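You operate a simulated robot arm through the tools that you are given. There is no shell and no other tool. Be economical: measure what you need, move in short steps, check, and stop when the job is done.

You run a simulated robot arm. Do the job below in one go: nothing can be reset, and whatever is moved stays where it is left.

## Task
Put the tube carton on the top of the steel table away on the top of the low shelf under the island. Stack the steel tin that says "63" from the top of the steel cart on top of the steel tin marked "62". Open the cold table drawer, put the grey cassette in the inside of the cold table drawer and shut the drawer again. Put the blank tube that says "36 g" from the top of the steel table on top of the clear bath jug and the blank tube marked "48 g" on the top of the pass box. Put the ice pack on the top of the steel table away in the inside of the steel pack tray. Any order will do. Set down upright: tube carton, grey cassette, blank tube.

Only the result counts: the job must be done as asked and must still hold three seconds after the hand-in. Knocking over, shifting, dropping, spilling or breaking anything else fails it.

## Robot
A 7-joint arm with a two-finger parallel gripper on a trunk, on a base that drives. Base frame: it is fixed to the floor where the robot stands at the start and does not move with it; the origin is under the middle of the robot, x ahead of it, y to its left, z up. Units: mm, rad, N and s.
With the tool pointing down near the work surface it reaches from about 480 to 920 mm from the robot's upright axis, wherever it stands. Its first joint turns from -2.007 to 2.007 rad. Places, roughly: bath jug [500, 0, 1000]; blank tube [750, -250, 1000]; cold table drawer [500, -3600, 700]; grey cassette [500, 0, 750]; ice pack [750, 0, 1000]; inside of the cold table drawer [600, -3600, 700]; inside of the steel pack tray (22x15 cm) [480, -4560, 860]; steel tin [-250, 750, 750]; top of the low shelf under the island [-1000, -1500, 100]; top of the pass box [600, -1900, 1200]; tube carton [750, -250, 1000]. Payload 3.91 kg.
The tool frame sits at the grasp point between the pads (the TCP): z along the fingers, y along the line on which they close. The tips reach 30 mm beyond it. Largest opening 110 mm; finger width 20, thickness 10; the body of the gripper, 48 by 112 mm, starts 55 mm behind the TCP.
Orientation is told as [roll, pitch, yaw] about the base's x, y, z axes, in that order, counted from this pose: with the fingers straight down and closing along the base's y, the tool's x points along the base's -x, its y along +y and its z along -z.

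## Interface
- The arm moves only by the tool nudge_tool. Its argument "targets" is a list of rows, each a list of 6 numbers: the shift along the tool's x, y, z in units of 100 mm (1.0 is 100 mm), then the turn, a rotation vector about the tool's x, y, z in units of 45 degrees (1.0 is 45 degrees). In form: [[tx, ty, tz, wx, wy, wz], ...]. A call has 1 to 8 rows; each row is the pose to reach, as a shift and turn from the pose commanded when the call began, along the tool's axes at that moment. "jaw" is the gripper command, from -1 (fully open) to 1 (shut), values between in proportion, set as the call begins (left out, the last holds). A call with a number of a shift or a turn outside -1 to 1 is refused whole. A row lasts 0.2 s, in which the tool goes at most 50 mm and 0.15 rad; a call with a longer step from one row to the next is refused whole, and so is a gripper value outside its range. Where a pose cannot be reached the arm comes as near as it can. A force on the tool above 40 N (or 10 N above the force at the start of the call, whichever is more), or a blocked arm, ends the call early, and 0.2 s more pass. Each finger travels about 153 mm/s and halts on what it meets, pressing with about 27 N; the grip force reading is that of the motor and also rises with nothing between the fingers. The clock runs only during rows and for 0.2 s after the last one: add rows that repeat a pose to give the fingers time. It gives the time, the measured TCP pose, the force on the tool (base axes), the opening and the grip force at its end, in the units of the frame above (readings bear some noise), with the torque about the TCP (base axes, N m) and any sound that the robot's microphone picked up.
- Cameras (640 x 400 px; columns grow to the right, rows downward): "scene" is now at [222.6, 189.5, 1443.8]; the picture's right is [-0.18, -0.98, 0.00], its down [0.27, -0.05, -0.96] and it looks along [0.95, -0.17, 0.27] (base axes); focal length 214 px, centre (320, 200). "wrist" rides on the gripper at [72, 17, -103] in the tool frame; the picture's right is [-0.23, 0.97, 0.00], its down [-0.76, -0.18, -0.62] and it looks along [-0.61, -0.14, 0.78] (tool axes); focal length 222 px, centre (320, 200). There is no depth. A picture from a camera that has moved, and an enlarged one, comes with that camera's place and axes in the base frame and with its lens.
- camera(camera): a new picture of that camera. It takes no simulated time.
- slide_trunk(by): slides the trunk up (or, below 0, down) by that many mm; the arm and the scene camera ride with it, the base frame stays. It gives what a move gives, with no picture.
- steer(legs): drives the robot by 1 to 6 legs, each [ahead, left, turn to the left] in mm, mm and rad, along the robot's own axes; the way and the turn of a leg run together, so that a leg with both is an arc; at most 1500 mm and 3.142 rad a leg. The arm and the cameras ride along, it lands a little off, and it stops where it bumps. It gives what a move gives.
- turn_head(pan, tilt): turns the head with the scene camera to pan (to the left, within 1.396 rad either way) and tilt (down, from -0.506 to 1.204), counted from straight ahead of the robot. It gives what a move gives.
- enlarge(camera, box): a new picture of the part [left, top, right, bottom] of that camera's present view, enlarged. It takes no simulated time.
- finish_job(): hands the job in; it is judged then, once.

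Go step by step. Nothing tells you exact positions but the pictures and the camera data: compare them with the known pose of the tool, close in by small moves and look again before you grip or let go. The budget is 207 turns and 180 pictures, counting those below and the enlarged ones. Unless the task says otherwise, let go and move clear before handing in.

The tools are called after "Call:" as name(argument=value, ...) on one line, values as JSON. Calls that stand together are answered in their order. nudge_tool: Moves the arm, as the interface text tells. Its arguments: {"type":"object","properties":{"targets":{"type":"array","items":{"type":"array","items":{"type":"number"}}},"jaw":{"type":"number"}},"required":["targets"]} The other tools are called the same way: slide_trunk (by) slides the trunk up or down; steer (legs) drives the base; turn_head (pan, tilt) turns the head that bears the scene camera; camera (camera) takes a picture; enlarge (camera, box) takes an enlarged picture of a part of a camera's view; finish_job () hands the job in.

At the start:

```text
time: 0.0
tcp_pos: [248.8, 451.7, 1184.7]
tool_rot: [-0.009, -0.007, -0.135]
contact_force: [0.4, 0.7, -0.6]
torque: [-0.01, 0.0, 0.0]
gripper_width: 109.6
grip_force: 0.0
trunk travel left (down, up): [-700.0, 290.0]
robot x, y, heading: [0.4, 2.6, 0.002]
head pan, tilt: [1.4, 1.201]
```

scene: 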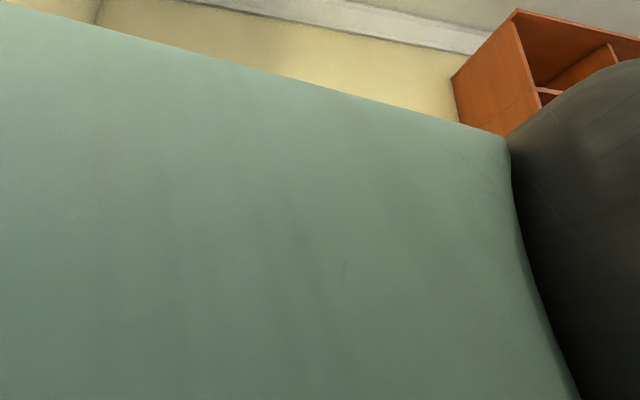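
wrist: 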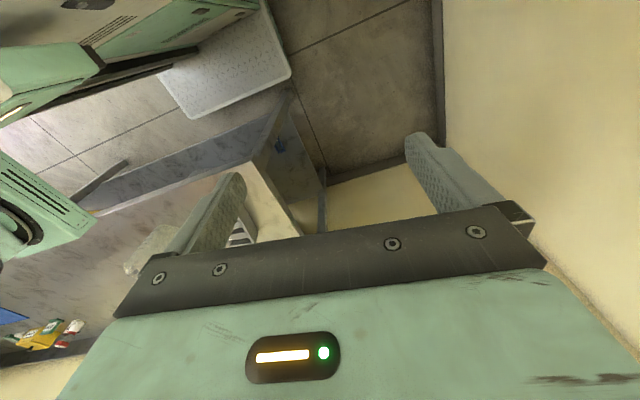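

The head is looking at the robot's own arm; I turn it forward to survey the bench.

Call:
turn_head(pan=0, tilt=0.6)

Call:
camera(camera="scene")

```text
time: 1.5
tcp_pos: [258.1, 451.0, 1181.5]
tool_rot: [-0.013, -0.007, -0.15]
contact_force: [-0.2, -0.4, 0.2]
torque: [0.01, -0.02, 0.0]
gripper_width: 109.9
grip_force: 0.0
trunk travel left (down, up): [-700.0, 290.0]
robot x, y, heading: [-1.4, -2.4, 0.001]
head pan, tilt: [0.0, 0.6]
```

```text
177 pictures are left
camera scene: at [228.4, 193.9, 1434.1], right [-0.12, -0.99, 0.0], down [0.15, -0.02, -0.99], along [0.98, -0.12, 0.16], focal length 214 px, centre (320, 200)
```

scene: 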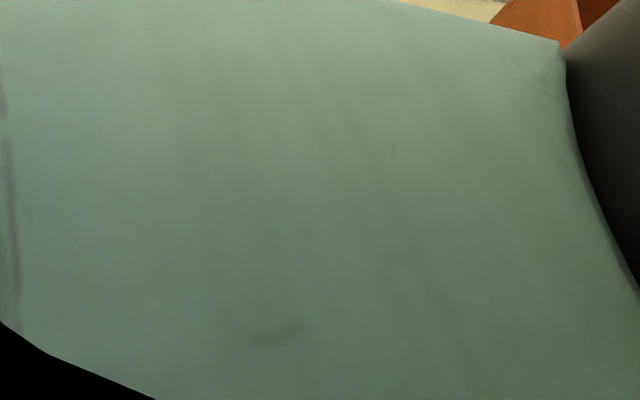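

The scene camera seems blocked by an arm link. I look through the wrist and turn the head further to learn how the scene camera behaves.

Call:
turn_head(pan=-0.8, tilt=0.6)

Call:
camera(camera="scene")

Call:
camera(camera="wrist")

```text
time: 2.7
tcp_pos: [257.8, 450.6, 1182.4]
tool_rot: [-0.009, -0.009, -0.153]
contact_force: [0.7, -0.8, -0.2]
torque: [-0.01, -0.02, 0.03]
gripper_width: 110.0
grip_force: 0.0
trunk travel left (down, up): [-700.0, 290.0]
robot x, y, heading: [-0.2, -1.4, -0.003]
head pan, tilt: [-0.799, 0.6]
```

```text
176 pictures are left
camera scene: at [234.0, 191.1, 1416.5], right [-0.14, -0.99, 0.0], down [-0.04, 0.01, -1.0], along [0.99, -0.14, -0.04], focal length 214 px, centre (320, 200)
```

scene: 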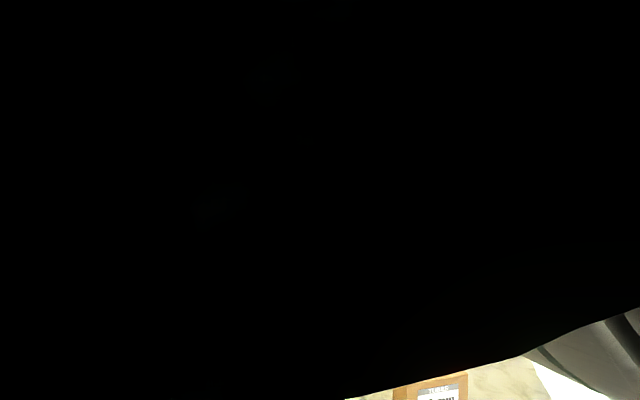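

```text
175 pictures are left
camera wrist: at [188.2, 479.9, 1286.1], right [0.37, 0.93, -0.01], down [0.72, -0.28, 0.63], along [0.58, -0.24, -0.77], focal length 222 px, centre (320, 200)
```

wrist: 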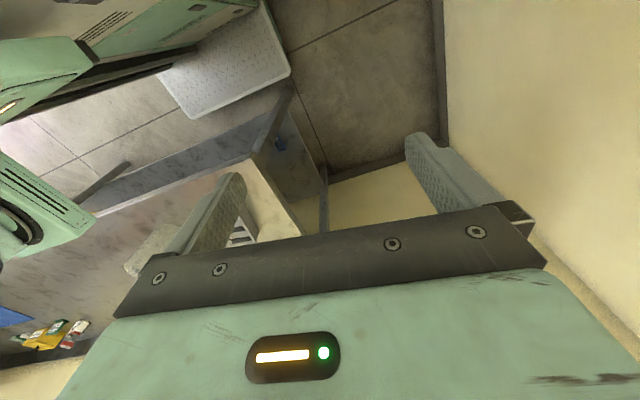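

The scene camera does not follow the head cleanly. I wait a moment with a null arm move and look again.

Call:
nudge_tool(targets=[[0, 0, 0, 0, 0, 0], [0, 0, 0, 0, 0, 0]])

Call:
camera(camera="scene")

```text
time: 3.3
tcp_pos: [258.5, 450.3, 1183.2]
tool_rot: [-0.009, -0.009, -0.153]
contact_force: [0.3, 0.0, -0.6]
torque: [0.0, -0.01, 0.0]
gripper_width: 109.9
grip_force: 0.0
trunk travel left (down, up): [-700.0, 290.0]
robot x, y, heading: [0.5, 2.2, 0.001]
head pan, tilt: [-0.799, 0.6]
```

```text
174 pictures are left
camera scene: at [234.1, 190.9, 1416.3], right [-0.14, -0.99, 0.0], down [-0.05, 0.01, -1.0], along [0.99, -0.14, -0.05], focal length 214 px, centre (320, 200)
```

scene: 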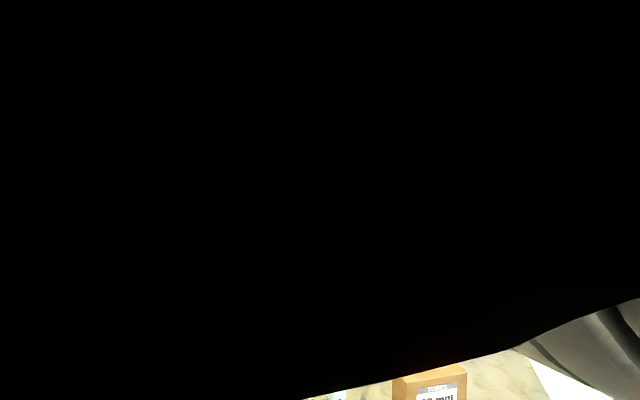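

The camera drifts with an arm link, so I move the arm: up and toward the table centre, then look with both cameras.

Call:
nudge_tool(targets=[[-0.3, -0.3, -0.2, 0, 0, 0], [-0.6, -0.6, -0.4, 0, 0, 0], [-0.9, -0.9, -0.6, 0, 0, 0]])

Call:
camera(camera="scene")

Call:
camera(camera="wrist")

```text
time: 4.1
tcp_pos: [323.4, 350.3, 1245.8]
tool_rot: [-0.008, -0.005, -0.131]
contact_force: [0.3, 0.6, 0.1]
torque: [-0.04, 0.0, -0.01]
gripper_width: 110.0
grip_force: 0.1
trunk travel left (down, up): [-700.0, 290.0]
robot x, y, heading: [3.4, 1.3, -0.002]
head pan, tilt: [-0.799, 0.6]
```

```text
173 pictures are left
camera scene: at [205.5, 141.2, 1365.3], right [-0.72, -0.7, 0.0], down [-0.39, 0.4, -0.83], along [0.58, -0.59, -0.56], focal length 214 px, centre (320, 200)
```

scene: 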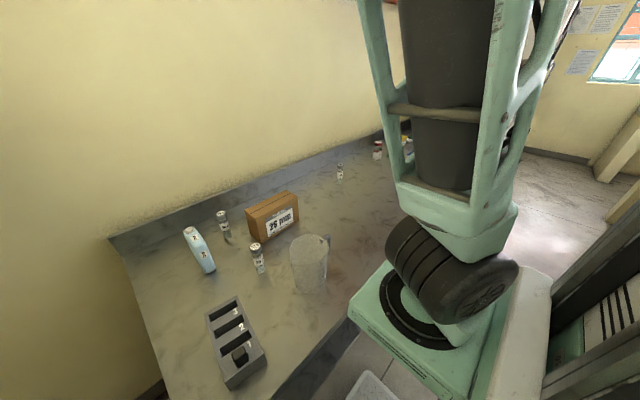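

```text
172 pictures are left
camera wrist: at [252.2, 378.1, 1347.6], right [0.35, 0.94, -0.01], down [0.73, -0.27, 0.63], along [0.59, -0.23, -0.78], focal length 222 px, centre (320, 200)
```

wrist: 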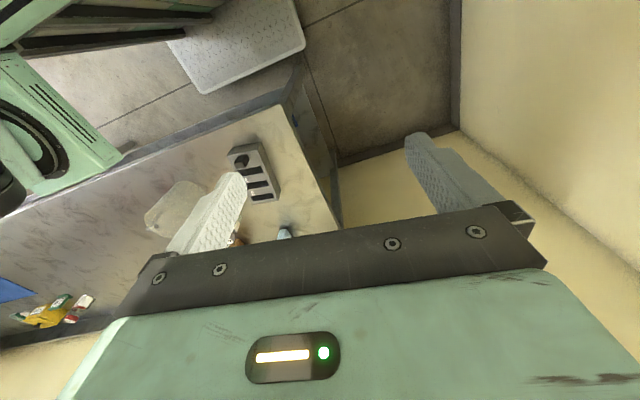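

The head camera now follows its command. The bench is visible: grey cassette, ice pack, vials, carton, jug. I aim the head at it and zoom.

Call:
turn_head(pan=-0.6, tilt=0.75)

Call:
enlarge(camera="scene", box=[120, 80, 440, 280])

Call:
camera(camera="scene")

```text
time: 4.8
tcp_pos: [324.8, 350.2, 1243.4]
tool_rot: [-0.009, -0.007, -0.136]
contact_force: [0.6, -0.2, 0.3]
torque: [0.02, 0.02, -0.02]
gripper_width: 110.1
grip_force: 0.0
trunk travel left (down, up): [-700.0, 290.0]
robot x, y, heading: [-0.3, 4.1, 0.002]
head pan, tilt: [-0.6, 0.75]
```

```text
2.00 times, centred on (280, 180) of scene
camera zoom: at [212.3, 157.0, 1352.4], right [-0.57, -0.82, 0.0], down [-0.56, 0.39, -0.73], along [0.6, -0.41, -0.68], focal length 429 px, centre (400, 240)
```

zoom: 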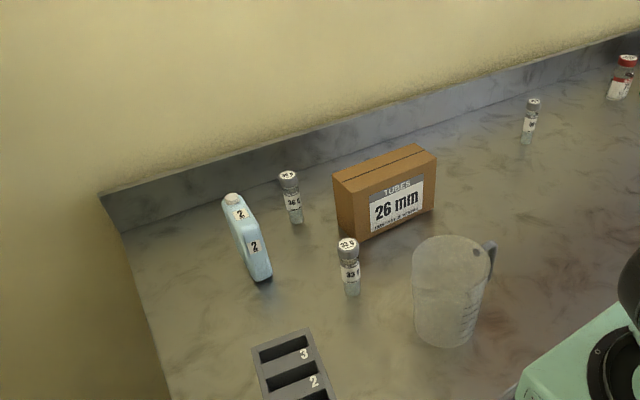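

```text
170 pictures are left
camera scene: at [212.3, 157.0, 1352.4], right [-0.57, -0.82, 0.0], down [-0.56, 0.39, -0.73], along [0.6, -0.41, -0.68], focal length 214 px, centre (320, 200)
```

scene: 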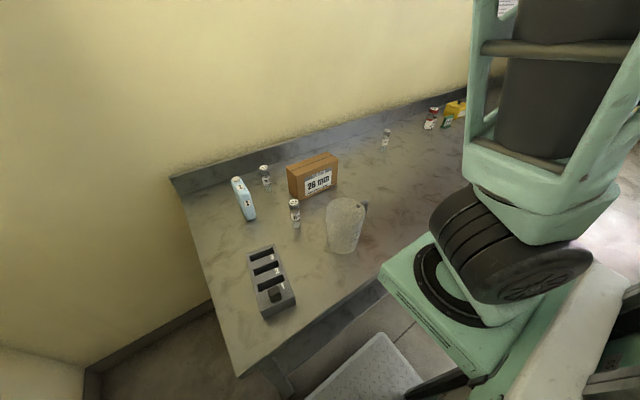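

I zoom in to read vial labels.

Call:
enlarge(camera="scene", box=[225, 150, 325, 234])

Call:
enlarge(camera="scene", box=[365, 85, 475, 155])

Call:
enlarge(camera="scene", box=[230, 230, 310, 330])

```text
4.76 times, centred on (275, 192) of scene
camera zoom: at [212.3, 157.0, 1352.4], right [-0.57, -0.82, 0.0], down [-0.56, 0.39, -0.73], along [0.6, -0.41, -0.68], focal length 1021 px, centre (534, 238)
```

zoom: 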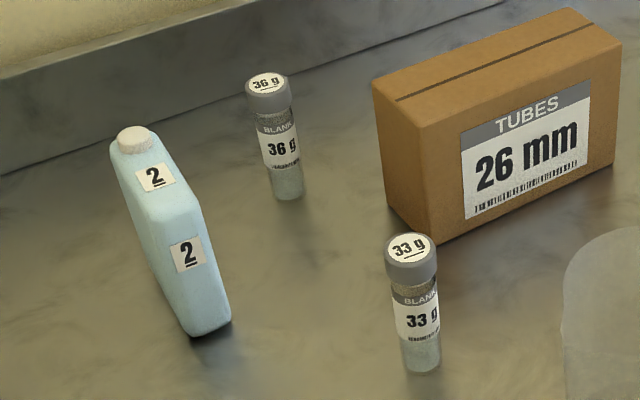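

```text
5.71 times, centred on (420, 120) of scene
camera zoom: at [212.3, 157.0, 1352.4], right [-0.57, -0.82, 0.0], down [-0.56, 0.39, -0.73], along [0.6, -0.41, -0.68], focal length 1226 px, centre (-251, 657)
```

zoom: 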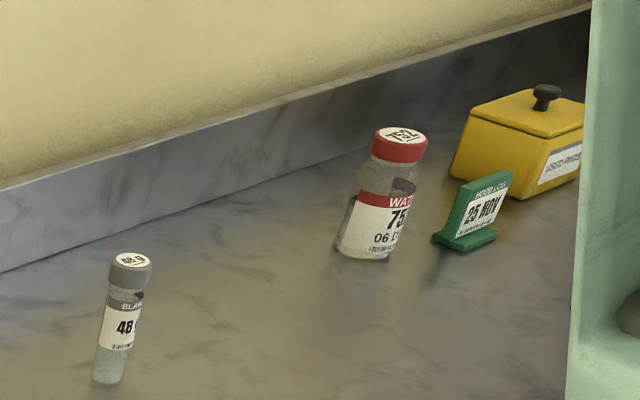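

```text
4.00 times, centred on (270, 280) of scene
camera zoom: at [212.3, 157.0, 1352.4], right [-0.57, -0.82, 0.0], down [-0.56, 0.39, -0.73], along [0.6, -0.41, -0.68], focal length 858 px, centre (520, -120)
```

zoom: 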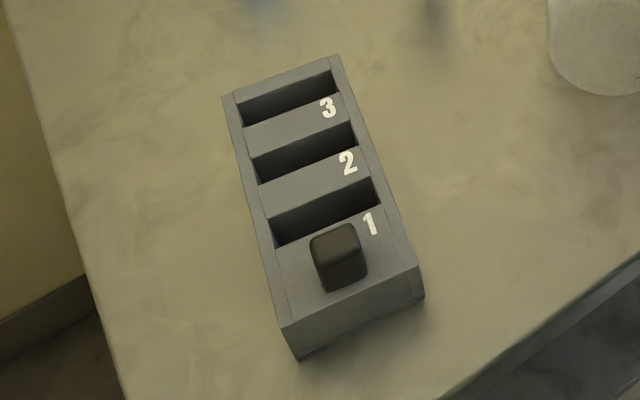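

Labels read: back-left vial 36 g, near vial 33 g (leave), right vial 48 g. I raise the trunk for a second viewpoint to triangulate.

Call:
slide_trunk(by=200)

Call:
camera(camera="scene")

Call:
enlarge(camera="scene", box=[180, 120, 420, 270])

```text
time: 7.0
tcp_pos: [324.1, 351.6, 1443.3]
tool_rot: [-0.009, -0.009, -0.135]
contact_force: [0.1, 0.3, 0.1]
torque: [-0.01, -0.01, -0.02]
gripper_width: 110.2
grip_force: 0.1
trunk travel left (down, up): [-900.0, 90.0]
robot x, y, heading: [-1.1, 0.7, -0.003]
head pan, tilt: [-0.6, 0.75]
```

```text
166 pictures are left
camera scene: at [212.4, 157.1, 1552.3], right [-0.56, -0.83, 0.0], down [-0.56, 0.39, -0.73], along [0.6, -0.41, -0.68], focal length 214 px, centre (320, 200)
```

scene: 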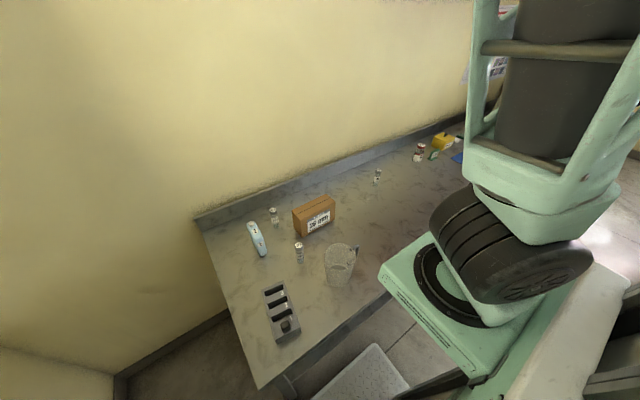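

```text
2.67 times, centred on (300, 195) of scene
camera zoom: at [212.4, 157.1, 1552.3], right [-0.56, -0.83, 0.0], down [-0.56, 0.39, -0.73], along [0.6, -0.41, -0.68], focal length 572 px, centre (373, 213)
```

zoom: 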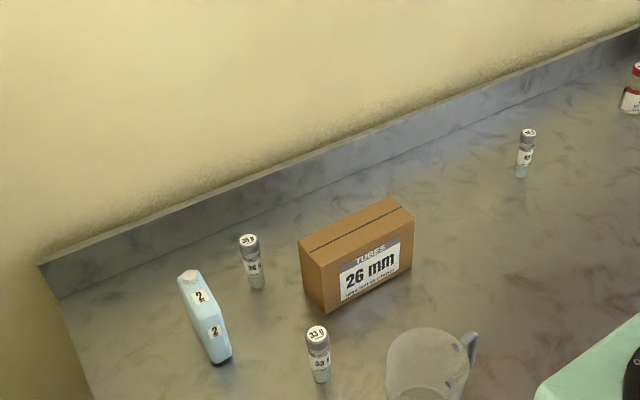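

Triangulation gives table top z≈852, vial 36 ≈(803,-23), vial 48 ≈(762,-563), carton ≈(707,-153), cassette ≈(478,117), jug ≈(477,-113). Next I look at the jug top and the cart on the left.

Call:
enlarge(camera="scene", box=[300, 220, 380, 300])

Call:
turn_head(pan=1.39, tilt=0.7)

Call:
camera(camera="scene")

```text
5.00 times, centred on (340, 260) of scene
camera zoom: at [212.4, 157.1, 1552.3], right [-0.56, -0.83, 0.0], down [-0.56, 0.39, -0.73], along [0.6, -0.41, -0.68], focal length 1072 px, centre (220, -100)
```

zoom: 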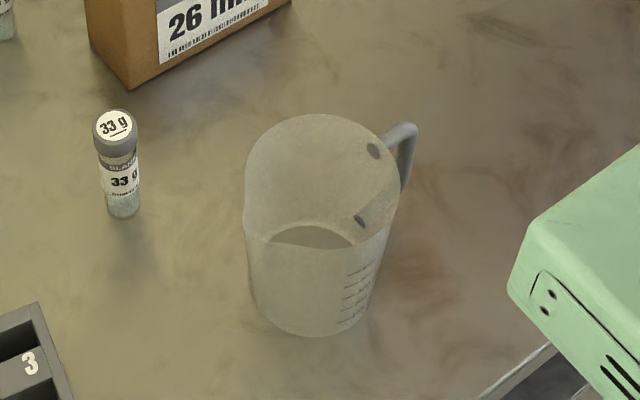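

```text
time: 8.9
tcp_pos: [323.2, 349.9, 1444.4]
tool_rot: [-0.009, -0.007, -0.137]
contact_force: [0.3, -0.5, -0.3]
torque: [0.0, 0.03, 0.01]
gripper_width: 110.0
grip_force: 0.0
trunk travel left (down, up): [-900.0, 90.0]
robot x, y, heading: [0.4, 1.2, -0.003]
head pan, tilt: [1.389, 0.7]
```

```text
163 pictures are left
camera scene: at [159.3, 287.5, 1556.6], right [0.98, -0.18, 0.0], down [-0.12, -0.63, -0.76], along [0.14, 0.75, -0.64], focal length 214 px, centre (320, 200)
```

scene: 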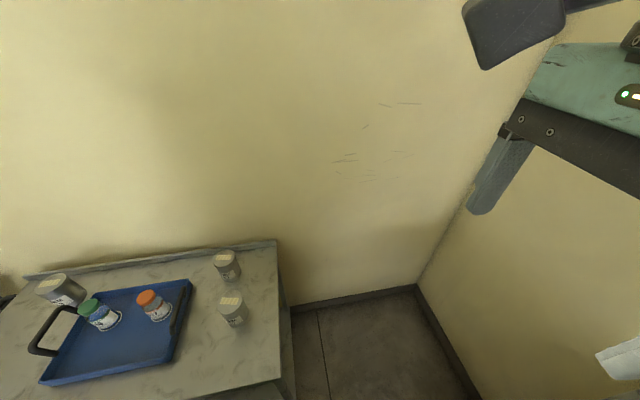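

The cart is visible with tins and a tray. I zoom in.

Call:
enlarge(camera="scene", box=[190, 235, 290, 345])

Call:
enlarge(camera="scene", box=[20, 250, 190, 390])

```text
3.64 times, centred on (240, 290) of scene
camera zoom: at [159.3, 287.5, 1556.6], right [0.98, -0.18, 0.0], down [-0.12, -0.63, -0.76], along [0.14, 0.75, -0.64], focal length 780 px, centre (611, -127)
```

zoom: 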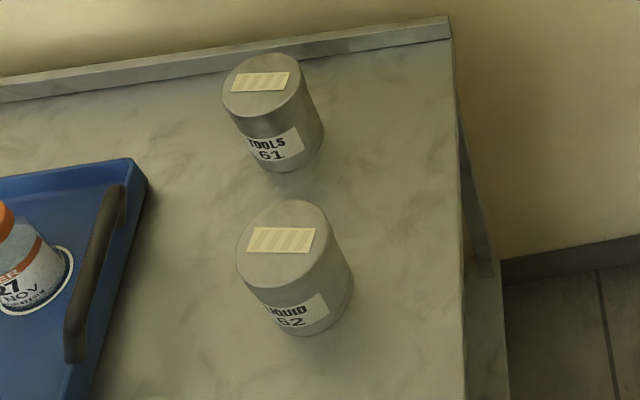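

```text
2.86 times, centred on (105, 320) of scene
camera zoom: at [159.3, 287.5, 1556.6], right [0.98, -0.18, 0.0], down [-0.12, -0.63, -0.76], along [0.14, 0.75, -0.64], focal length 613 px, centre (934, -143)
```

zoom: 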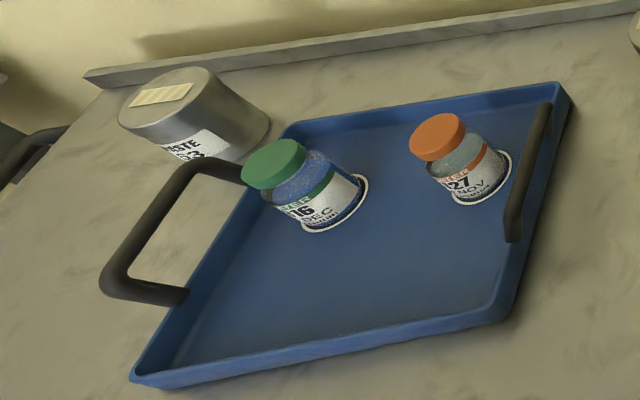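

I've read the tins: 61, 62 (front right) and 63 (left back). Now I bring the arm around to straight ahead, high above the table.

Call:
nudge_tool(targets=[[-0.3, -0.25, 0, 0, 0, 0], [-0.6, -0.5, 0, 0, 0, 0], [-1, -0.8, 0, 0, 0, 0]])

Call:
nudge_tool(targets=[[-0.3, -0.25, 0, 0, 0, 0], [-0.6, -0.5, 0, 0, 0, 0], [-1, -0.8, 0, 0, 0, 0]])

Call:
nudge_tool(targets=[[-0.3, -0.25, 0, 0, 0, 0], [-0.6, -0.5, 0, 0, 0, 0], [-1, -0.8, 0, 0, 0, 0]])

Call:
turn_head(pan=-0.4, tilt=0.8)

Call:
camera(camera="scene")

Call:
camera(camera="wrist")

```text
time: 9.7
tcp_pos: [412.8, 257.8, 1445.6]
tool_rot: [-0.009, -0.006, -0.134]
contact_force: [0.1, 0.4, -0.6]
torque: [-0.01, 0.0, -0.02]
gripper_width: 109.7
grip_force: 0.0
trunk travel left (down, up): [-900.0, 90.0]
robot x, y, heading: [-4.3, -0.7, 0.002]
head pan, tilt: [1.389, 0.7]
```

```text
time: 10.5
tcp_pos: [500.5, 162.9, 1448.1]
tool_rot: [-0.008, -0.008, -0.136]
contact_force: [-1.0, -0.5, 0.2]
torque: [-0.01, -0.01, 0.03]
gripper_width: 109.7
grip_force: 0.0
trunk travel left (down, up): [-900.0, 90.0]
robot x, y, heading: [-2.7, -3.4, 0.006]
head pan, tilt: [1.389, 0.7]
```

```text
time: 11.3
tcp_pos: [589.3, 72.9, 1449.7]
tool_rot: [-0.009, -0.008, -0.134]
contact_force: [-0.6, 0.9, -0.5]
torque: [-0.02, -0.04, 0.0]
gripper_width: 110.1
grip_force: 0.0
trunk travel left (down, up): [-900.0, 90.0]
robot x, y, heading: [3.6, -0.8, -0.001]
head pan, tilt: [1.389, 0.7]
```

```text
time: 13.1
tcp_pos: [589.4, 72.5, 1449.3]
tool_rot: [-0.008, -0.007, -0.135]
contact_force: [-0.5, -0.2, 0.7]
torque: [0.02, 0.02, 0.02]
gripper_width: 110.1
grip_force: 0.0
trunk travel left (down, up): [-900.0, 90.0]
robot x, y, heading: [1.4, -1.3, 0.005]
head pan, tilt: [-0.4, 0.799]
```

```text
160 pictures are left
camera scene: at [218.3, 172.5, 1548.3], right [-0.39, -0.92, 0.0], down [-0.66, 0.28, -0.7], along [0.64, -0.27, -0.72], focal length 214 px, centre (320, 200)
```

scene: 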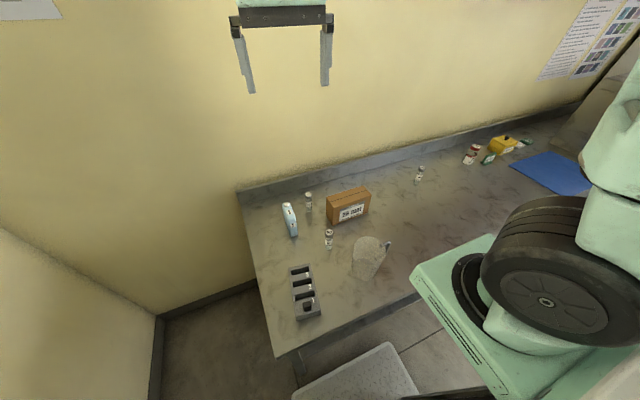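

```text
159 pictures are left
camera wrist: at [518.7, 99.6, 1552.7], right [0.36, 0.93, -0.01], down [0.73, -0.27, 0.63], along [0.59, -0.23, -0.78], focal length 222 px, centre (320, 200)
```

wrist: 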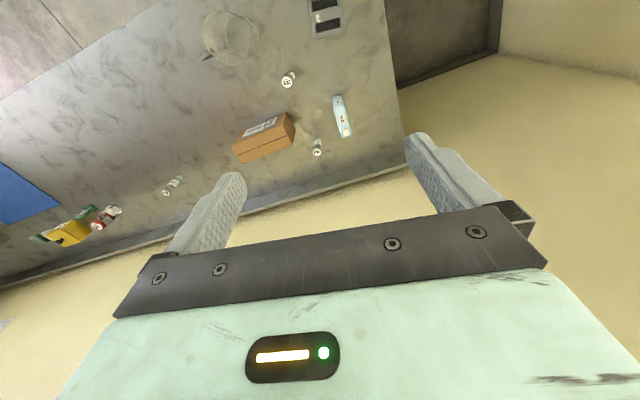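

The wrist sees the table from above. I zoom in on the jug and ice pack.

Call:
enlarge(camera="wrist", box=[185, 0, 285, 70])

Call:
enlarge(camera="wrist", box=[220, 60, 380, 170])

Call:
enlarge(camera="scene", box=[270, 170, 420, 290])

```text
5.71 times, centred on (235, 35) of wrist
camera zoom: at [518.7, 99.6, 1552.7], right [0.36, 0.93, -0.01], down [0.73, -0.27, 0.63], along [0.59, -0.23, -0.78], focal length 1269 px, centre (806, 1143)
```

zoom: 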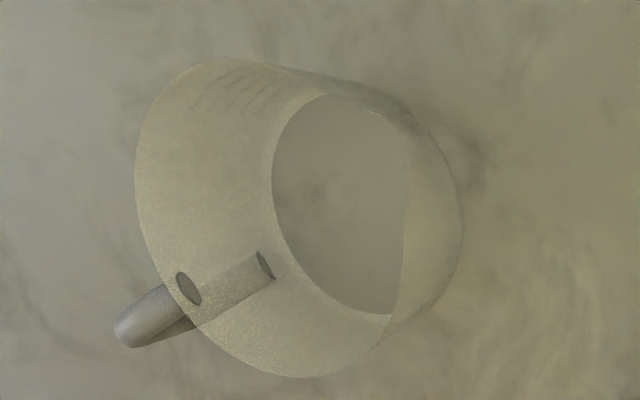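

```text
3.64 times, centred on (300, 115) of wrist
camera zoom: at [518.7, 99.6, 1552.7], right [0.36, 0.93, -0.01], down [0.73, -0.27, 0.63], along [0.59, -0.23, -0.78], focal length 808 px, centre (393, 509)
```

zoom: 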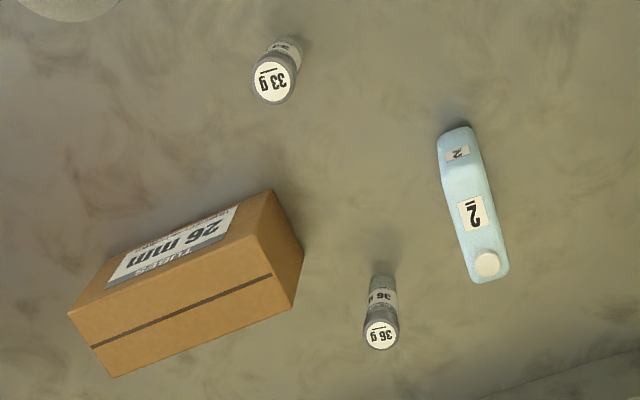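

```text
3.33 times, centred on (345, 230) of scene
camera zoom: at [218.3, 172.5, 1548.3], right [-0.39, -0.92, 0.0], down [-0.66, 0.28, -0.7], along [0.64, -0.27, -0.72], focal length 715 px, centre (237, 100)
```

zoom: 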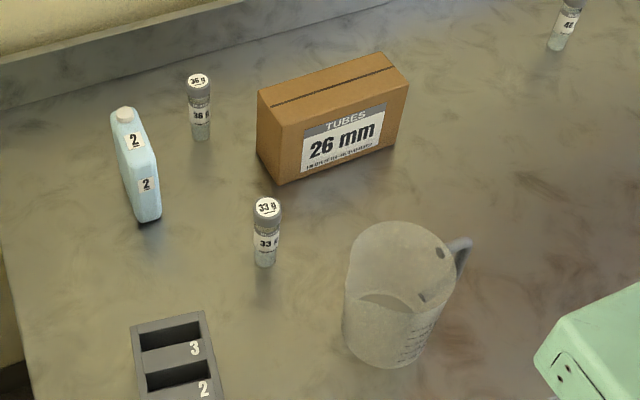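

The jug looks like an open, tapered clear cup; I'll feel for it later. Now I go above vial 36 at about (801,-23), then lower with the trunk.

Call:
nudge_tool(targets=[[-0.4, -0.12, 0, 0, 0, 0], [-0.8, -0.24, 0, 0, 0, 0], [-1, -0.3, 0, 0, 0, 0]], jaw=-0.3)

Call:
nudge_tool(targets=[[-0.4, -0.12, 0, 0, 0, 0], [-0.8, -0.24, 0, 0, 0, 0], [-1, -0.3, 0, 0, 0, 0]])

Call:
nudge_tool(targets=[[-0.23, -0.065, 0, 0, 0, 0], [-0.23, -0.065, 0, 0, 0, 0]])

Call:
slide_trunk(by=-400)

Call:
camera(camera="scene")

Call:
camera(camera="wrist")

```text
time: 13.9
tcp_pos: [683.9, 29.3, 1448.5]
tool_rot: [-0.008, -0.007, -0.135]
contact_force: [0.5, -0.1, 0.3]
torque: [0.03, -0.02, -0.01]
gripper_width: 71.5
grip_force: 0.0
trunk travel left (down, up): [-900.0, 90.0]
robot x, y, heading: [-0.3, 1.7, -0.001]
head pan, tilt: [-0.4, 0.799]
```

```text
time: 14.7
tcp_pos: [780.4, -15.0, 1449.3]
tool_rot: [-0.009, -0.007, -0.133]
contact_force: [0.0, 0.5, 0.7]
torque: [-0.01, 0.0, 0.03]
gripper_width: 71.3
grip_force: 0.0
trunk travel left (down, up): [-900.0, 90.0]
robot x, y, heading: [0.2, -1.1, -0.001]
head pan, tilt: [-0.4, 0.799]
```

```text
time: 15.3
tcp_pos: [802.6, -25.1, 1449.6]
tool_rot: [-0.008, -0.008, -0.133]
contact_force: [-0.4, 0.2, -0.6]
torque: [0.01, -0.02, -0.01]
gripper_width: 71.5
grip_force: 0.0
trunk travel left (down, up): [-900.0, 90.0]
robot x, y, heading: [-3.0, -2.7, -0.0]
head pan, tilt: [-0.4, 0.799]
```

```text
time: 19.1
tcp_pos: [801.2, -24.2, 1049.2]
tool_rot: [-0.01, -0.007, -0.134]
contact_force: [-0.1, 0.1, -0.6]
torque: [-0.01, 0.0, 0.04]
gripper_width: 71.6
grip_force: 0.1
trunk travel left (down, up): [-500.0, 490.0]
robot x, y, heading: [0.2, 2.7, -0.002]
head pan, tilt: [-0.4, 0.799]
```

```text
155 pictures are left
camera scene: at [218.3, 172.5, 1148.4], right [-0.39, -0.92, 0.0], down [-0.66, 0.28, -0.7], along [0.64, -0.27, -0.72], focal length 214 px, centre (320, 200)
```

scene: 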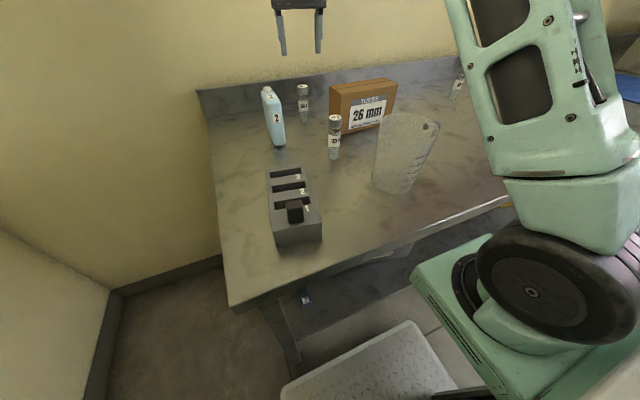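

```text
154 pictures are left
camera wrist: at [731.5, 3.3, 1153.1], right [0.36, 0.93, -0.01], down [0.73, -0.27, 0.63], along [0.59, -0.23, -0.78], focal length 222 px, centre (320, 200)
```

wrist: 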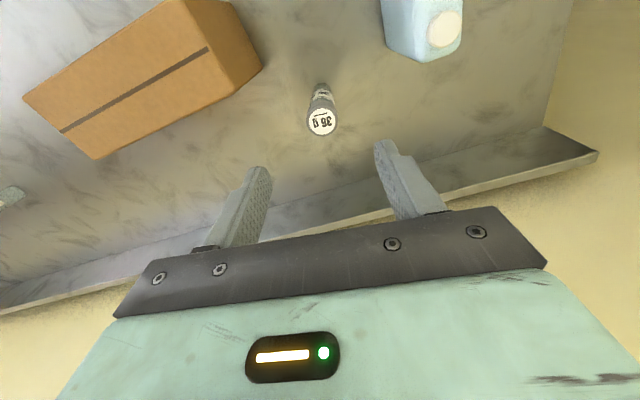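

Vial 36 is right under the gripper (computed (800,-23) vs TCP (801,-24)). I check the jug at this lower angle while lowering to grip the vial.

Call:
enlarge(camera="scene", box=[350, 90, 460, 210])

Call:
slide_trunk(by=-122)

Call:
nudge_tool(targets=[[0, 0, 0, 0, 0, 0], [0, 0, 0, 0, 0, 0], [0, 0, 0, 0, 0, 0]], jaw=1)

Call:
camera(camera="wrist")

```text
3.33 times, centred on (405, 150) of scene
camera zoom: at [218.3, 172.5, 1148.4], right [-0.39, -0.92, 0.0], down [-0.66, 0.28, -0.7], along [0.64, -0.27, -0.72], focal length 715 px, centre (37, 367)
```

zoom: 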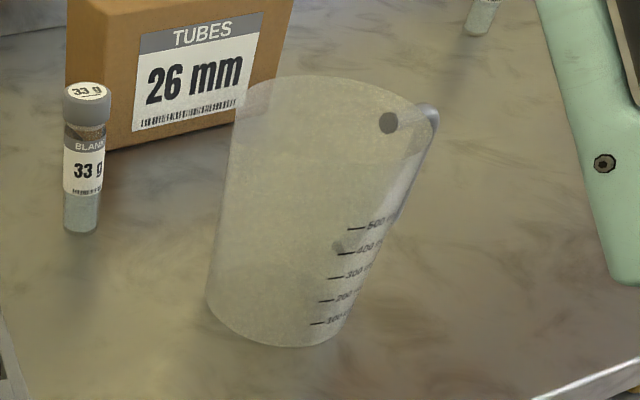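

```text
time: 20.6
tcp_pos: [801.6, -24.8, 926.8]
tool_rot: [-0.009, -0.007, -0.134]
contact_force: [-0.2, 0.1, 0.5]
torque: [-0.01, 0.0, 0.0]
gripper_width: 71.4
grip_force: 0.1
trunk travel left (down, up): [-378.0, 612.0]
robot x, y, heading: [2.5, 0.6, 0.005]
head pan, tilt: [-0.4, 0.799]
```

```text
time: 21.4
tcp_pos: [802.1, -23.8, 928.8]
tool_rot: [-0.008, -0.007, -0.135]
contact_force: [0.2, 0.3, 1.1]
torque: [0.04, -0.02, 0.01]
gripper_width: 28.7
grip_force: 27.0
trunk travel left (down, up): [-378.0, 612.0]
robot x, y, heading: [-0.7, -2.8, 0.005]
head pan, tilt: [-0.4, 0.799]
```

```text
152 pictures are left
camera wrist: at [731.5, 3.3, 1031.1], right [0.36, 0.93, -0.01], down [0.73, -0.27, 0.63], along [0.59, -0.23, -0.78], focal length 222 px, centre (320, 200)
```

wrist: 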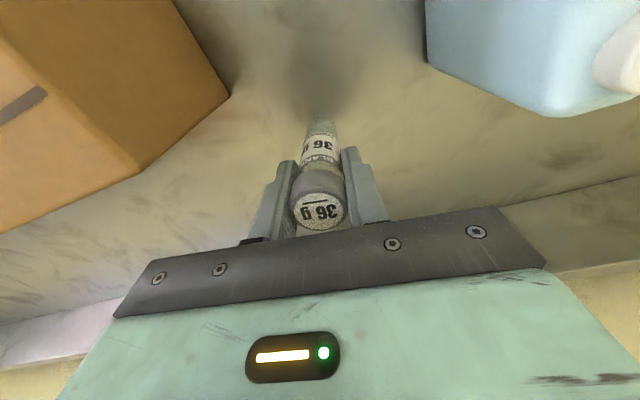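

Vial 36 is gripped (28.7 mm). I lift it and carry it over the jug centre, about (480,-102).

Call:
slide_trunk(by=200)

Call:
nudge_tool(targets=[[0.35, -0.14, 0, 0, 0, 0], [0.7, -0.28, 0, 0, 0, 0], [1, -0.4, 0, 0, 0, 0]])

Call:
nudge_tool(targets=[[0.35, -0.14, 0, 0, 0, 0], [0.7, -0.28, 0, 0, 0, 0], [1, -0.4, 0, 0, 0, 0]])

Call:
nudge_tool(targets=[[0.35, -0.14, 0, 0, 0, 0], [0.7, -0.28, 0, 0, 0, 0], [1, -0.4, 0, 0, 0, 0]])

Call:
camera(camera="scene")

Call:
camera(camera="wrist")

```text
time: 23.6
tcp_pos: [801.4, -24.2, 1128.4]
tool_rot: [-0.009, -0.008, -0.133]
contact_force: [-0.4, 0.0, -0.7]
torque: [0.01, 0.0, 0.02]
gripper_width: 28.5
grip_force: 26.8
trunk travel left (down, up): [-578.0, 412.0]
robot x, y, heading: [-1.7, 0.8, 0.002]
head pan, tilt: [-0.4, 0.799]
```

```text
time: 24.4
tcp_pos: [697.1, -51.0, 1125.8]
tool_rot: [-0.01, -0.006, -0.134]
contact_force: [0.3, -0.2, -1.2]
torque: [0.0, 0.05, 0.0]
gripper_width: 29.0
grip_force: 27.5
trunk travel left (down, up): [-578.0, 412.0]
robot x, y, heading: [0.3, -1.6, 0.004]
head pan, tilt: [-0.4, 0.799]
```

```text
time: 25.2
tcp_pos: [592.4, -75.8, 1126.2]
tool_rot: [-0.008, -0.004, -0.134]
contact_force: [-0.1, 1.3, -0.4]
torque: [0.01, 0.02, 0.03]
gripper_width: 28.7
grip_force: 26.6
trunk travel left (down, up): [-578.0, 412.0]
robot x, y, heading: [1.7, 2.2, -0.0]
head pan, tilt: [-0.4, 0.799]
```

```text
time: 26.0
tcp_pos: [487.1, -102.8, 1125.3]
tool_rot: [-0.008, -0.006, -0.133]
contact_force: [0.5, -0.2, -0.4]
torque: [0.02, 0.06, 0.03]
gripper_width: 28.6
grip_force: 27.1
trunk travel left (down, up): [-578.0, 412.0]
robot x, y, heading: [-0.2, -2.8, -0.002]
head pan, tilt: [-0.4, 0.799]
```

```text
151 pictures are left
camera scene: at [218.6, 172.6, 1226.3], right [-0.39, -0.92, 0.0], down [-0.66, 0.28, -0.7], along [0.64, -0.27, -0.72], focal length 214 px, centre (320, 200)
```

scene: 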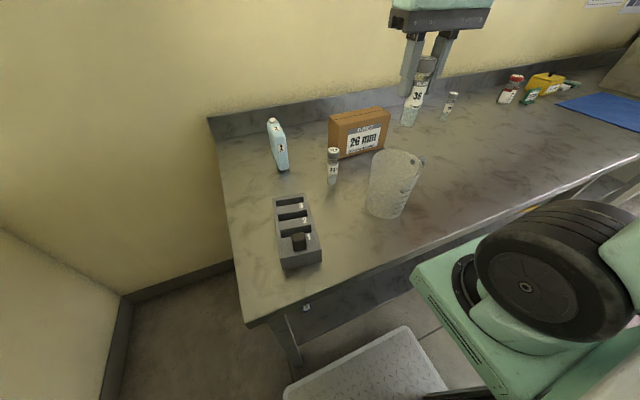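

```text
150 pictures are left
camera wrist: at [417.4, -75.3, 1229.3], right [0.36, 0.93, -0.01], down [0.73, -0.27, 0.63], along [0.59, -0.23, -0.78], focal length 222 px, centre (320, 200)
```

wrist: 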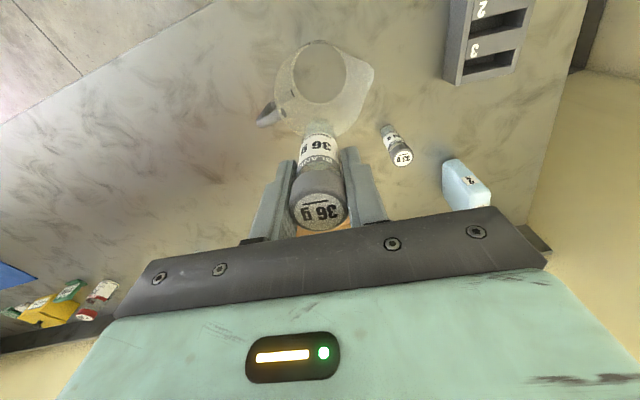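

The vial hangs near the jug; I zoom in on the jug from the wrist to get its rim centre.

Call:
enlarge(camera="wrist", box=[240, 25, 400, 145])

```text
3.33 times, centred on (320, 85) of wrist
camera zoom: at [417.4, -75.3, 1229.3], right [0.36, 0.93, -0.01], down [0.73, -0.27, 0.63], along [0.59, -0.23, -0.78], focal length 740 px, centre (320, 583)
```

zoom: 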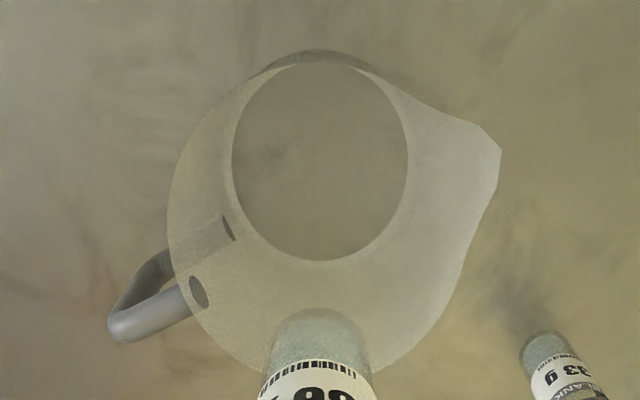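

The rim centre is about (476,-102). I centre the vial and lower it to just above the rim.

Call:
nudge_tool(targets=[[0.11, 0, 0, 0, 0, 0], [0.11, 0, 0, 0, 0, 0]])

Call:
slide_trunk(by=-70)

Call:
camera(camera="scene")

Call:
enlarge(camera="scene", box=[350, 40, 470, 200])

```text
time: 26.6
tcp_pos: [477.5, -101.7, 1126.7]
tool_rot: [-0.008, -0.006, -0.134]
contact_force: [-0.4, 0.1, -0.4]
torque: [0.0, -0.01, -0.01]
gripper_width: 28.6
grip_force: 27.3
trunk travel left (down, up): [-578.0, 412.0]
robot x, y, heading: [1.0, 0.5, 0.0]
head pan, tilt: [-0.4, 0.799]
```

```text
time: 27.7
tcp_pos: [477.5, -101.4, 1056.4]
tool_rot: [-0.009, -0.004, -0.135]
contact_force: [0.2, 0.3, -0.2]
torque: [0.02, -0.04, -0.02]
gripper_width: 28.7
grip_force: 26.6
trunk travel left (down, up): [-508.0, 482.0]
robot x, y, heading: [0.7, 4.9, -0.003]
head pan, tilt: [-0.4, 0.799]
```

```text
148 pictures are left
camera scene: at [218.3, 172.5, 1156.3], right [-0.39, -0.92, 0.0], down [-0.66, 0.28, -0.7], along [0.64, -0.27, -0.72], focal length 214 px, centre (320, 200)
```

scene: 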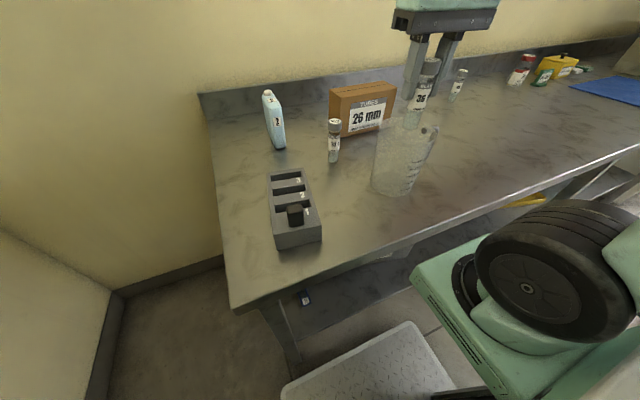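

```text
2.50 times, centred on (410, 120) of scene
camera zoom: at [218.3, 172.5, 1156.3], right [-0.39, -0.92, 0.0], down [-0.66, 0.28, -0.7], along [0.64, -0.27, -0.72], focal length 536 px, centre (95, 400)
```

zoom: 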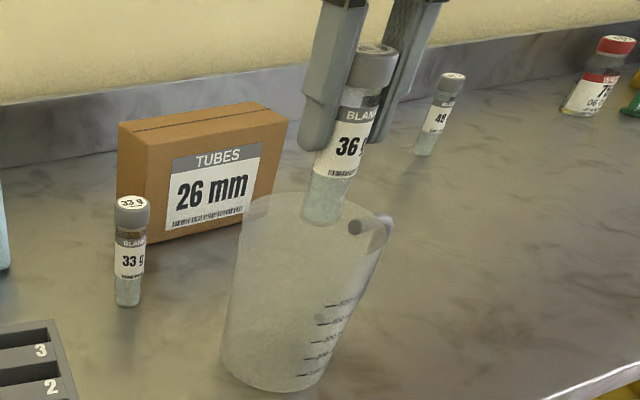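

The vial is centred over the mouth. I lower in small arm steps, watching the force.

Call:
nudge_tool(targets=[[0, 0, 0.06, 0, 0, 0], [0, 0, 0.12, 0, 0, 0]])

Call:
nudge_tool(targets=[[0, 0, 0.06, 0, 0, 0], [0, 0, 0.12, 0, 0, 0]])

Call:
enlarge(camera="scene", box=[350, 40, 470, 200])

```text
time: 28.3
tcp_pos: [476.6, -100.7, 1045.4]
tool_rot: [-0.006, -0.011, -0.136]
contact_force: [0.4, -0.2, 24.8]
torque: [0.13, -0.06, 0.0]
gripper_width: 28.9
grip_force: 26.6
trunk travel left (down, up): [-508.0, 482.0]
robot x, y, heading: [-0.3, 0.2, -0.002]
head pan, tilt: [-0.4, 0.799]
```

```text
time: 28.9
tcp_pos: [477.4, -101.7, 1032.4]
tool_rot: [-0.009, -0.006, -0.135]
contact_force: [-0.4, 0.7, 25.7]
torque: [0.05, 0.05, -0.02]
gripper_width: 28.6
grip_force: 27.0
trunk travel left (down, up): [-508.0, 482.0]
robot x, y, heading: [-0.3, 1.3, -0.004]
head pan, tilt: [-0.4, 0.799]
```

```text
2.50 times, centred on (410, 120) of scene
camera zoom: at [217.7, 172.6, 1156.5], right [-0.39, -0.92, 0.0], down [-0.66, 0.28, -0.7], along [0.64, -0.27, -0.72], focal length 536 px, centre (95, 400)
```

zoom: 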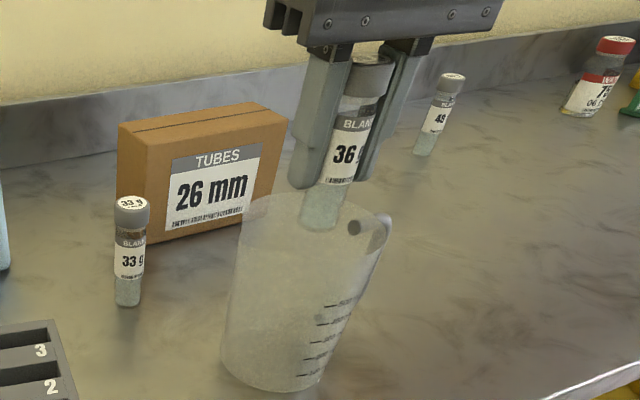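

There is an invisible lid: contact at 25 N with the vial bottom at about z=971. I relax slightly, then open the fingers.

Call:
nudge_tool(targets=[[0, 0, -0.02, 0, 0, 0], [0, 0, -0.02, 0, 0, 0]])

Call:
camera(camera="wrist")

```text
time: 29.5
tcp_pos: [476.5, -100.9, 1033.2]
tool_rot: [-0.008, -0.002, -0.136]
contact_force: [1.1, 0.5, 0.6]
torque: [0.05, -0.05, 0.01]
gripper_width: 28.6
grip_force: 26.9
trunk travel left (down, up): [-508.0, 482.0]
robot x, y, heading: [0.9, 3.2, -0.0]
head pan, tilt: [-0.4, 0.799]
```

```text
145 pictures are left
camera wrist: at [407.0, -73.9, 1136.5], right [0.36, 0.93, -0.01], down [0.73, -0.27, 0.63], along [0.58, -0.23, -0.78], focal length 222 px, centre (320, 200)
```

wrist: 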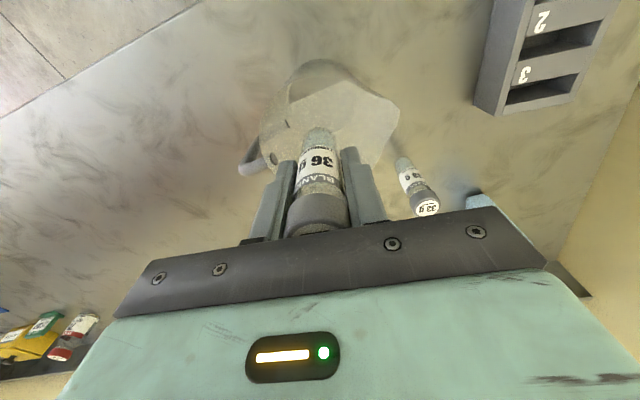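

Force is near zero with the vial resting on the lid. I open and rise clear.

Call:
nudge_tool(targets=[[0, 0, 0, 0, 0, 0], [0, 0, 0, 0, 0, 0], [0, 0, 0, 0, 0, 0]], jaw=-0.2)

Call:
slide_trunk(by=150)

Call:
camera(camera="scene")

Call:
enlarge(camera="wrist", box=[240, 25, 400, 145])

```text
time: 30.3
tcp_pos: [478.9, -102.6, 1034.4]
tool_rot: [-0.01, -0.005, -0.137]
contact_force: [0.2, 0.6, 0.3]
torque: [-0.01, 0.01, -0.01]
gripper_width: 66.1
grip_force: 0.1
trunk travel left (down, up): [-508.0, 482.0]
robot x, y, heading: [-0.2, 1.3, 0.0]
head pan, tilt: [-0.4, 0.799]
```

```text
time: 32.0
tcp_pos: [477.3, -100.8, 1184.5]
tool_rot: [-0.009, -0.005, -0.134]
contact_force: [0.4, 0.9, 0.2]
torque: [0.01, 0.0, 0.0]
gripper_width: 66.0
grip_force: 0.1
trunk travel left (down, up): [-658.0, 332.0]
robot x, y, heading: [2.9, -2.3, 0.001]
head pan, tilt: [-0.4, 0.799]
```

```text
144 pictures are left
camera scene: at [218.2, 172.5, 1306.3], right [-0.39, -0.92, 0.0], down [-0.66, 0.28, -0.7], along [0.64, -0.27, -0.72], focal length 214 px, centre (320, 200)
```

scene: 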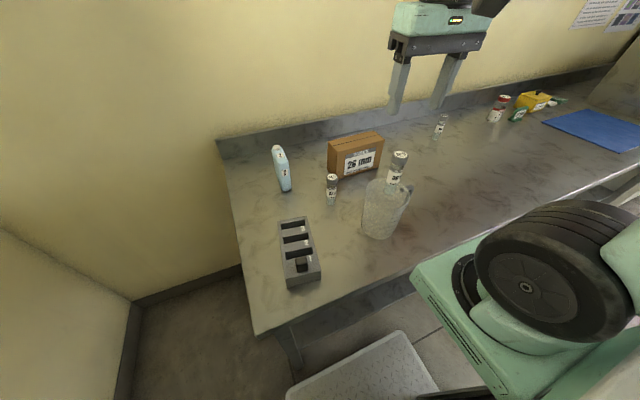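

```text
3.33 times, centred on (320, 85) of wrist
camera zoom: at [407.2, -73.9, 1287.4], right [0.36, 0.93, -0.01], down [0.73, -0.27, 0.63], along [0.59, -0.23, -0.78], focal length 740 px, centre (320, 583)
```

zoom: 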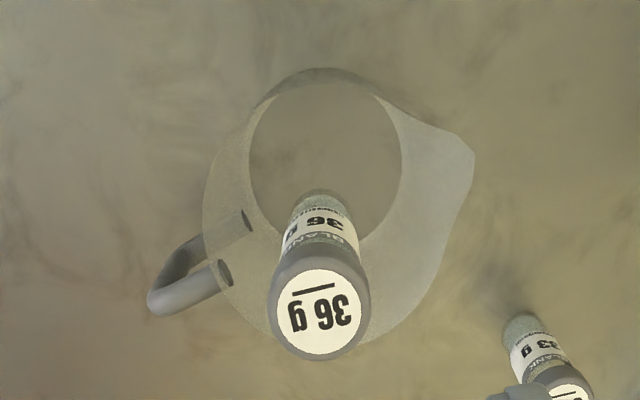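

Vial 36 stands on the jug. Next is vial 48; I first look to the right for the path and the pass box.

Call:
turn_head(pan=-1.3, tilt=0.35)

Call:
camera(camera="scene")

```text
time: 33.2
tcp_pos: [476.5, -101.4, 1183.7]
tool_rot: [-0.007, -0.004, -0.136]
contact_force: [-0.4, -0.3, -0.2]
torque: [0.0, -0.03, -0.02]
gripper_width: 66.1
grip_force: 0.0
trunk travel left (down, up): [-658.0, 332.0]
robot x, y, heading: [1.0, -4.3, 0.005]
head pan, tilt: [-1.3, 0.351]
```

```text
142 pictures are left
camera scene: at [168.9, 114.2, 1345.9], right [-0.96, -0.27, 0.0], down [-0.09, 0.33, -0.94], along [0.25, -0.9, -0.34], focal length 214 px, centre (320, 200)
```

scene: 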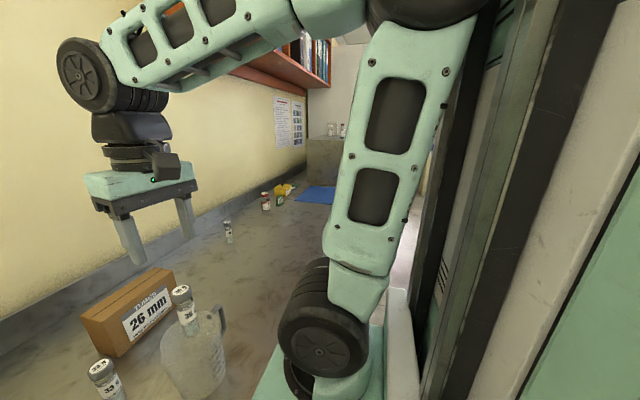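

The path along the table is clear; the pass box (with items on top) is at the far end. I drive right 460 mm.

Call:
steer(legs=[[0, -460, 0]])

Call:
nudge_tool(targets=[[-0.4, 0.05, 0, 0, 0, 0], [-0.8, 0.1, 0, 0, 0, 0], [-1, 0.13, 0, 0, 0, 0]])

Call:
nudge_tool(targets=[[-0.4, 0.05, 0, 0, 0, 0], [-0.8, 0.1, 0, 0, 0, 0], [-1, 0.13, 0, 0, 0, 0]])

Call:
camera(camera="wrist")

Call:
camera(camera="scene")

```text
time: 36.0
tcp_pos: [477.4, -556.7, 1184.6]
tool_rot: [-0.009, -0.005, -0.135]
contact_force: [1.3, 0.4, 1.2]
torque: [-0.02, 0.01, -0.01]
gripper_width: 65.8
grip_force: 0.1
trunk travel left (down, up): [-658.0, 332.0]
robot x, y, heading: [3.0, -449.7, -0.002]
head pan, tilt: [-1.3, 0.351]
```

```text
time: 36.8
tcp_pos: [576.9, -556.7, 1185.1]
tool_rot: [-0.009, -0.003, -0.134]
contact_force: [0.3, -0.4, 0.4]
torque: [0.01, 0.01, 0.03]
gripper_width: 66.1
grip_force: 0.0
trunk travel left (down, up): [-658.0, 332.0]
robot x, y, heading: [-0.3, -457.0, 0.001]
head pan, tilt: [-1.3, 0.351]
```

```text
time: 37.6
tcp_pos: [678.9, -556.2, 1184.1]
tool_rot: [-0.008, -0.005, -0.136]
contact_force: [-0.3, -0.2, 0.5]
torque: [0.02, -0.03, 0.01]
gripper_width: 66.3
grip_force: 0.1
trunk travel left (down, up): [-658.0, 332.0]
robot x, y, heading: [0.6, -452.8, 0.003]
head pan, tilt: [-1.3, 0.351]
```

```text
141 pictures are left
camera wrist: at [608.5, -528.8, 1288.3], right [0.36, 0.93, -0.01], down [0.73, -0.27, 0.63], along [0.59, -0.23, -0.78], focal length 222 px, centre (320, 200)
```

wrist: 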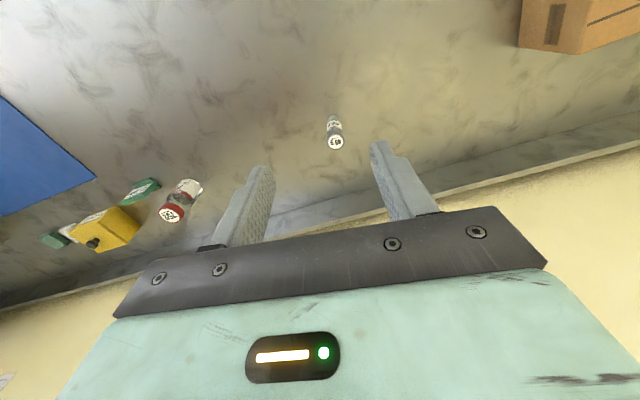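

```text
140 pictures are left
camera scene: at [168.6, -340.3, 1346.0], right [-0.96, -0.27, 0.0], down [-0.09, 0.33, -0.94], along [0.25, -0.9, -0.34], focal length 214 px, centre (320, 200)
```

scene: 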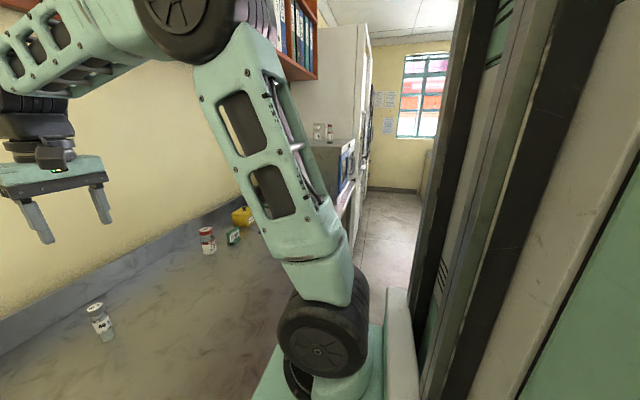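

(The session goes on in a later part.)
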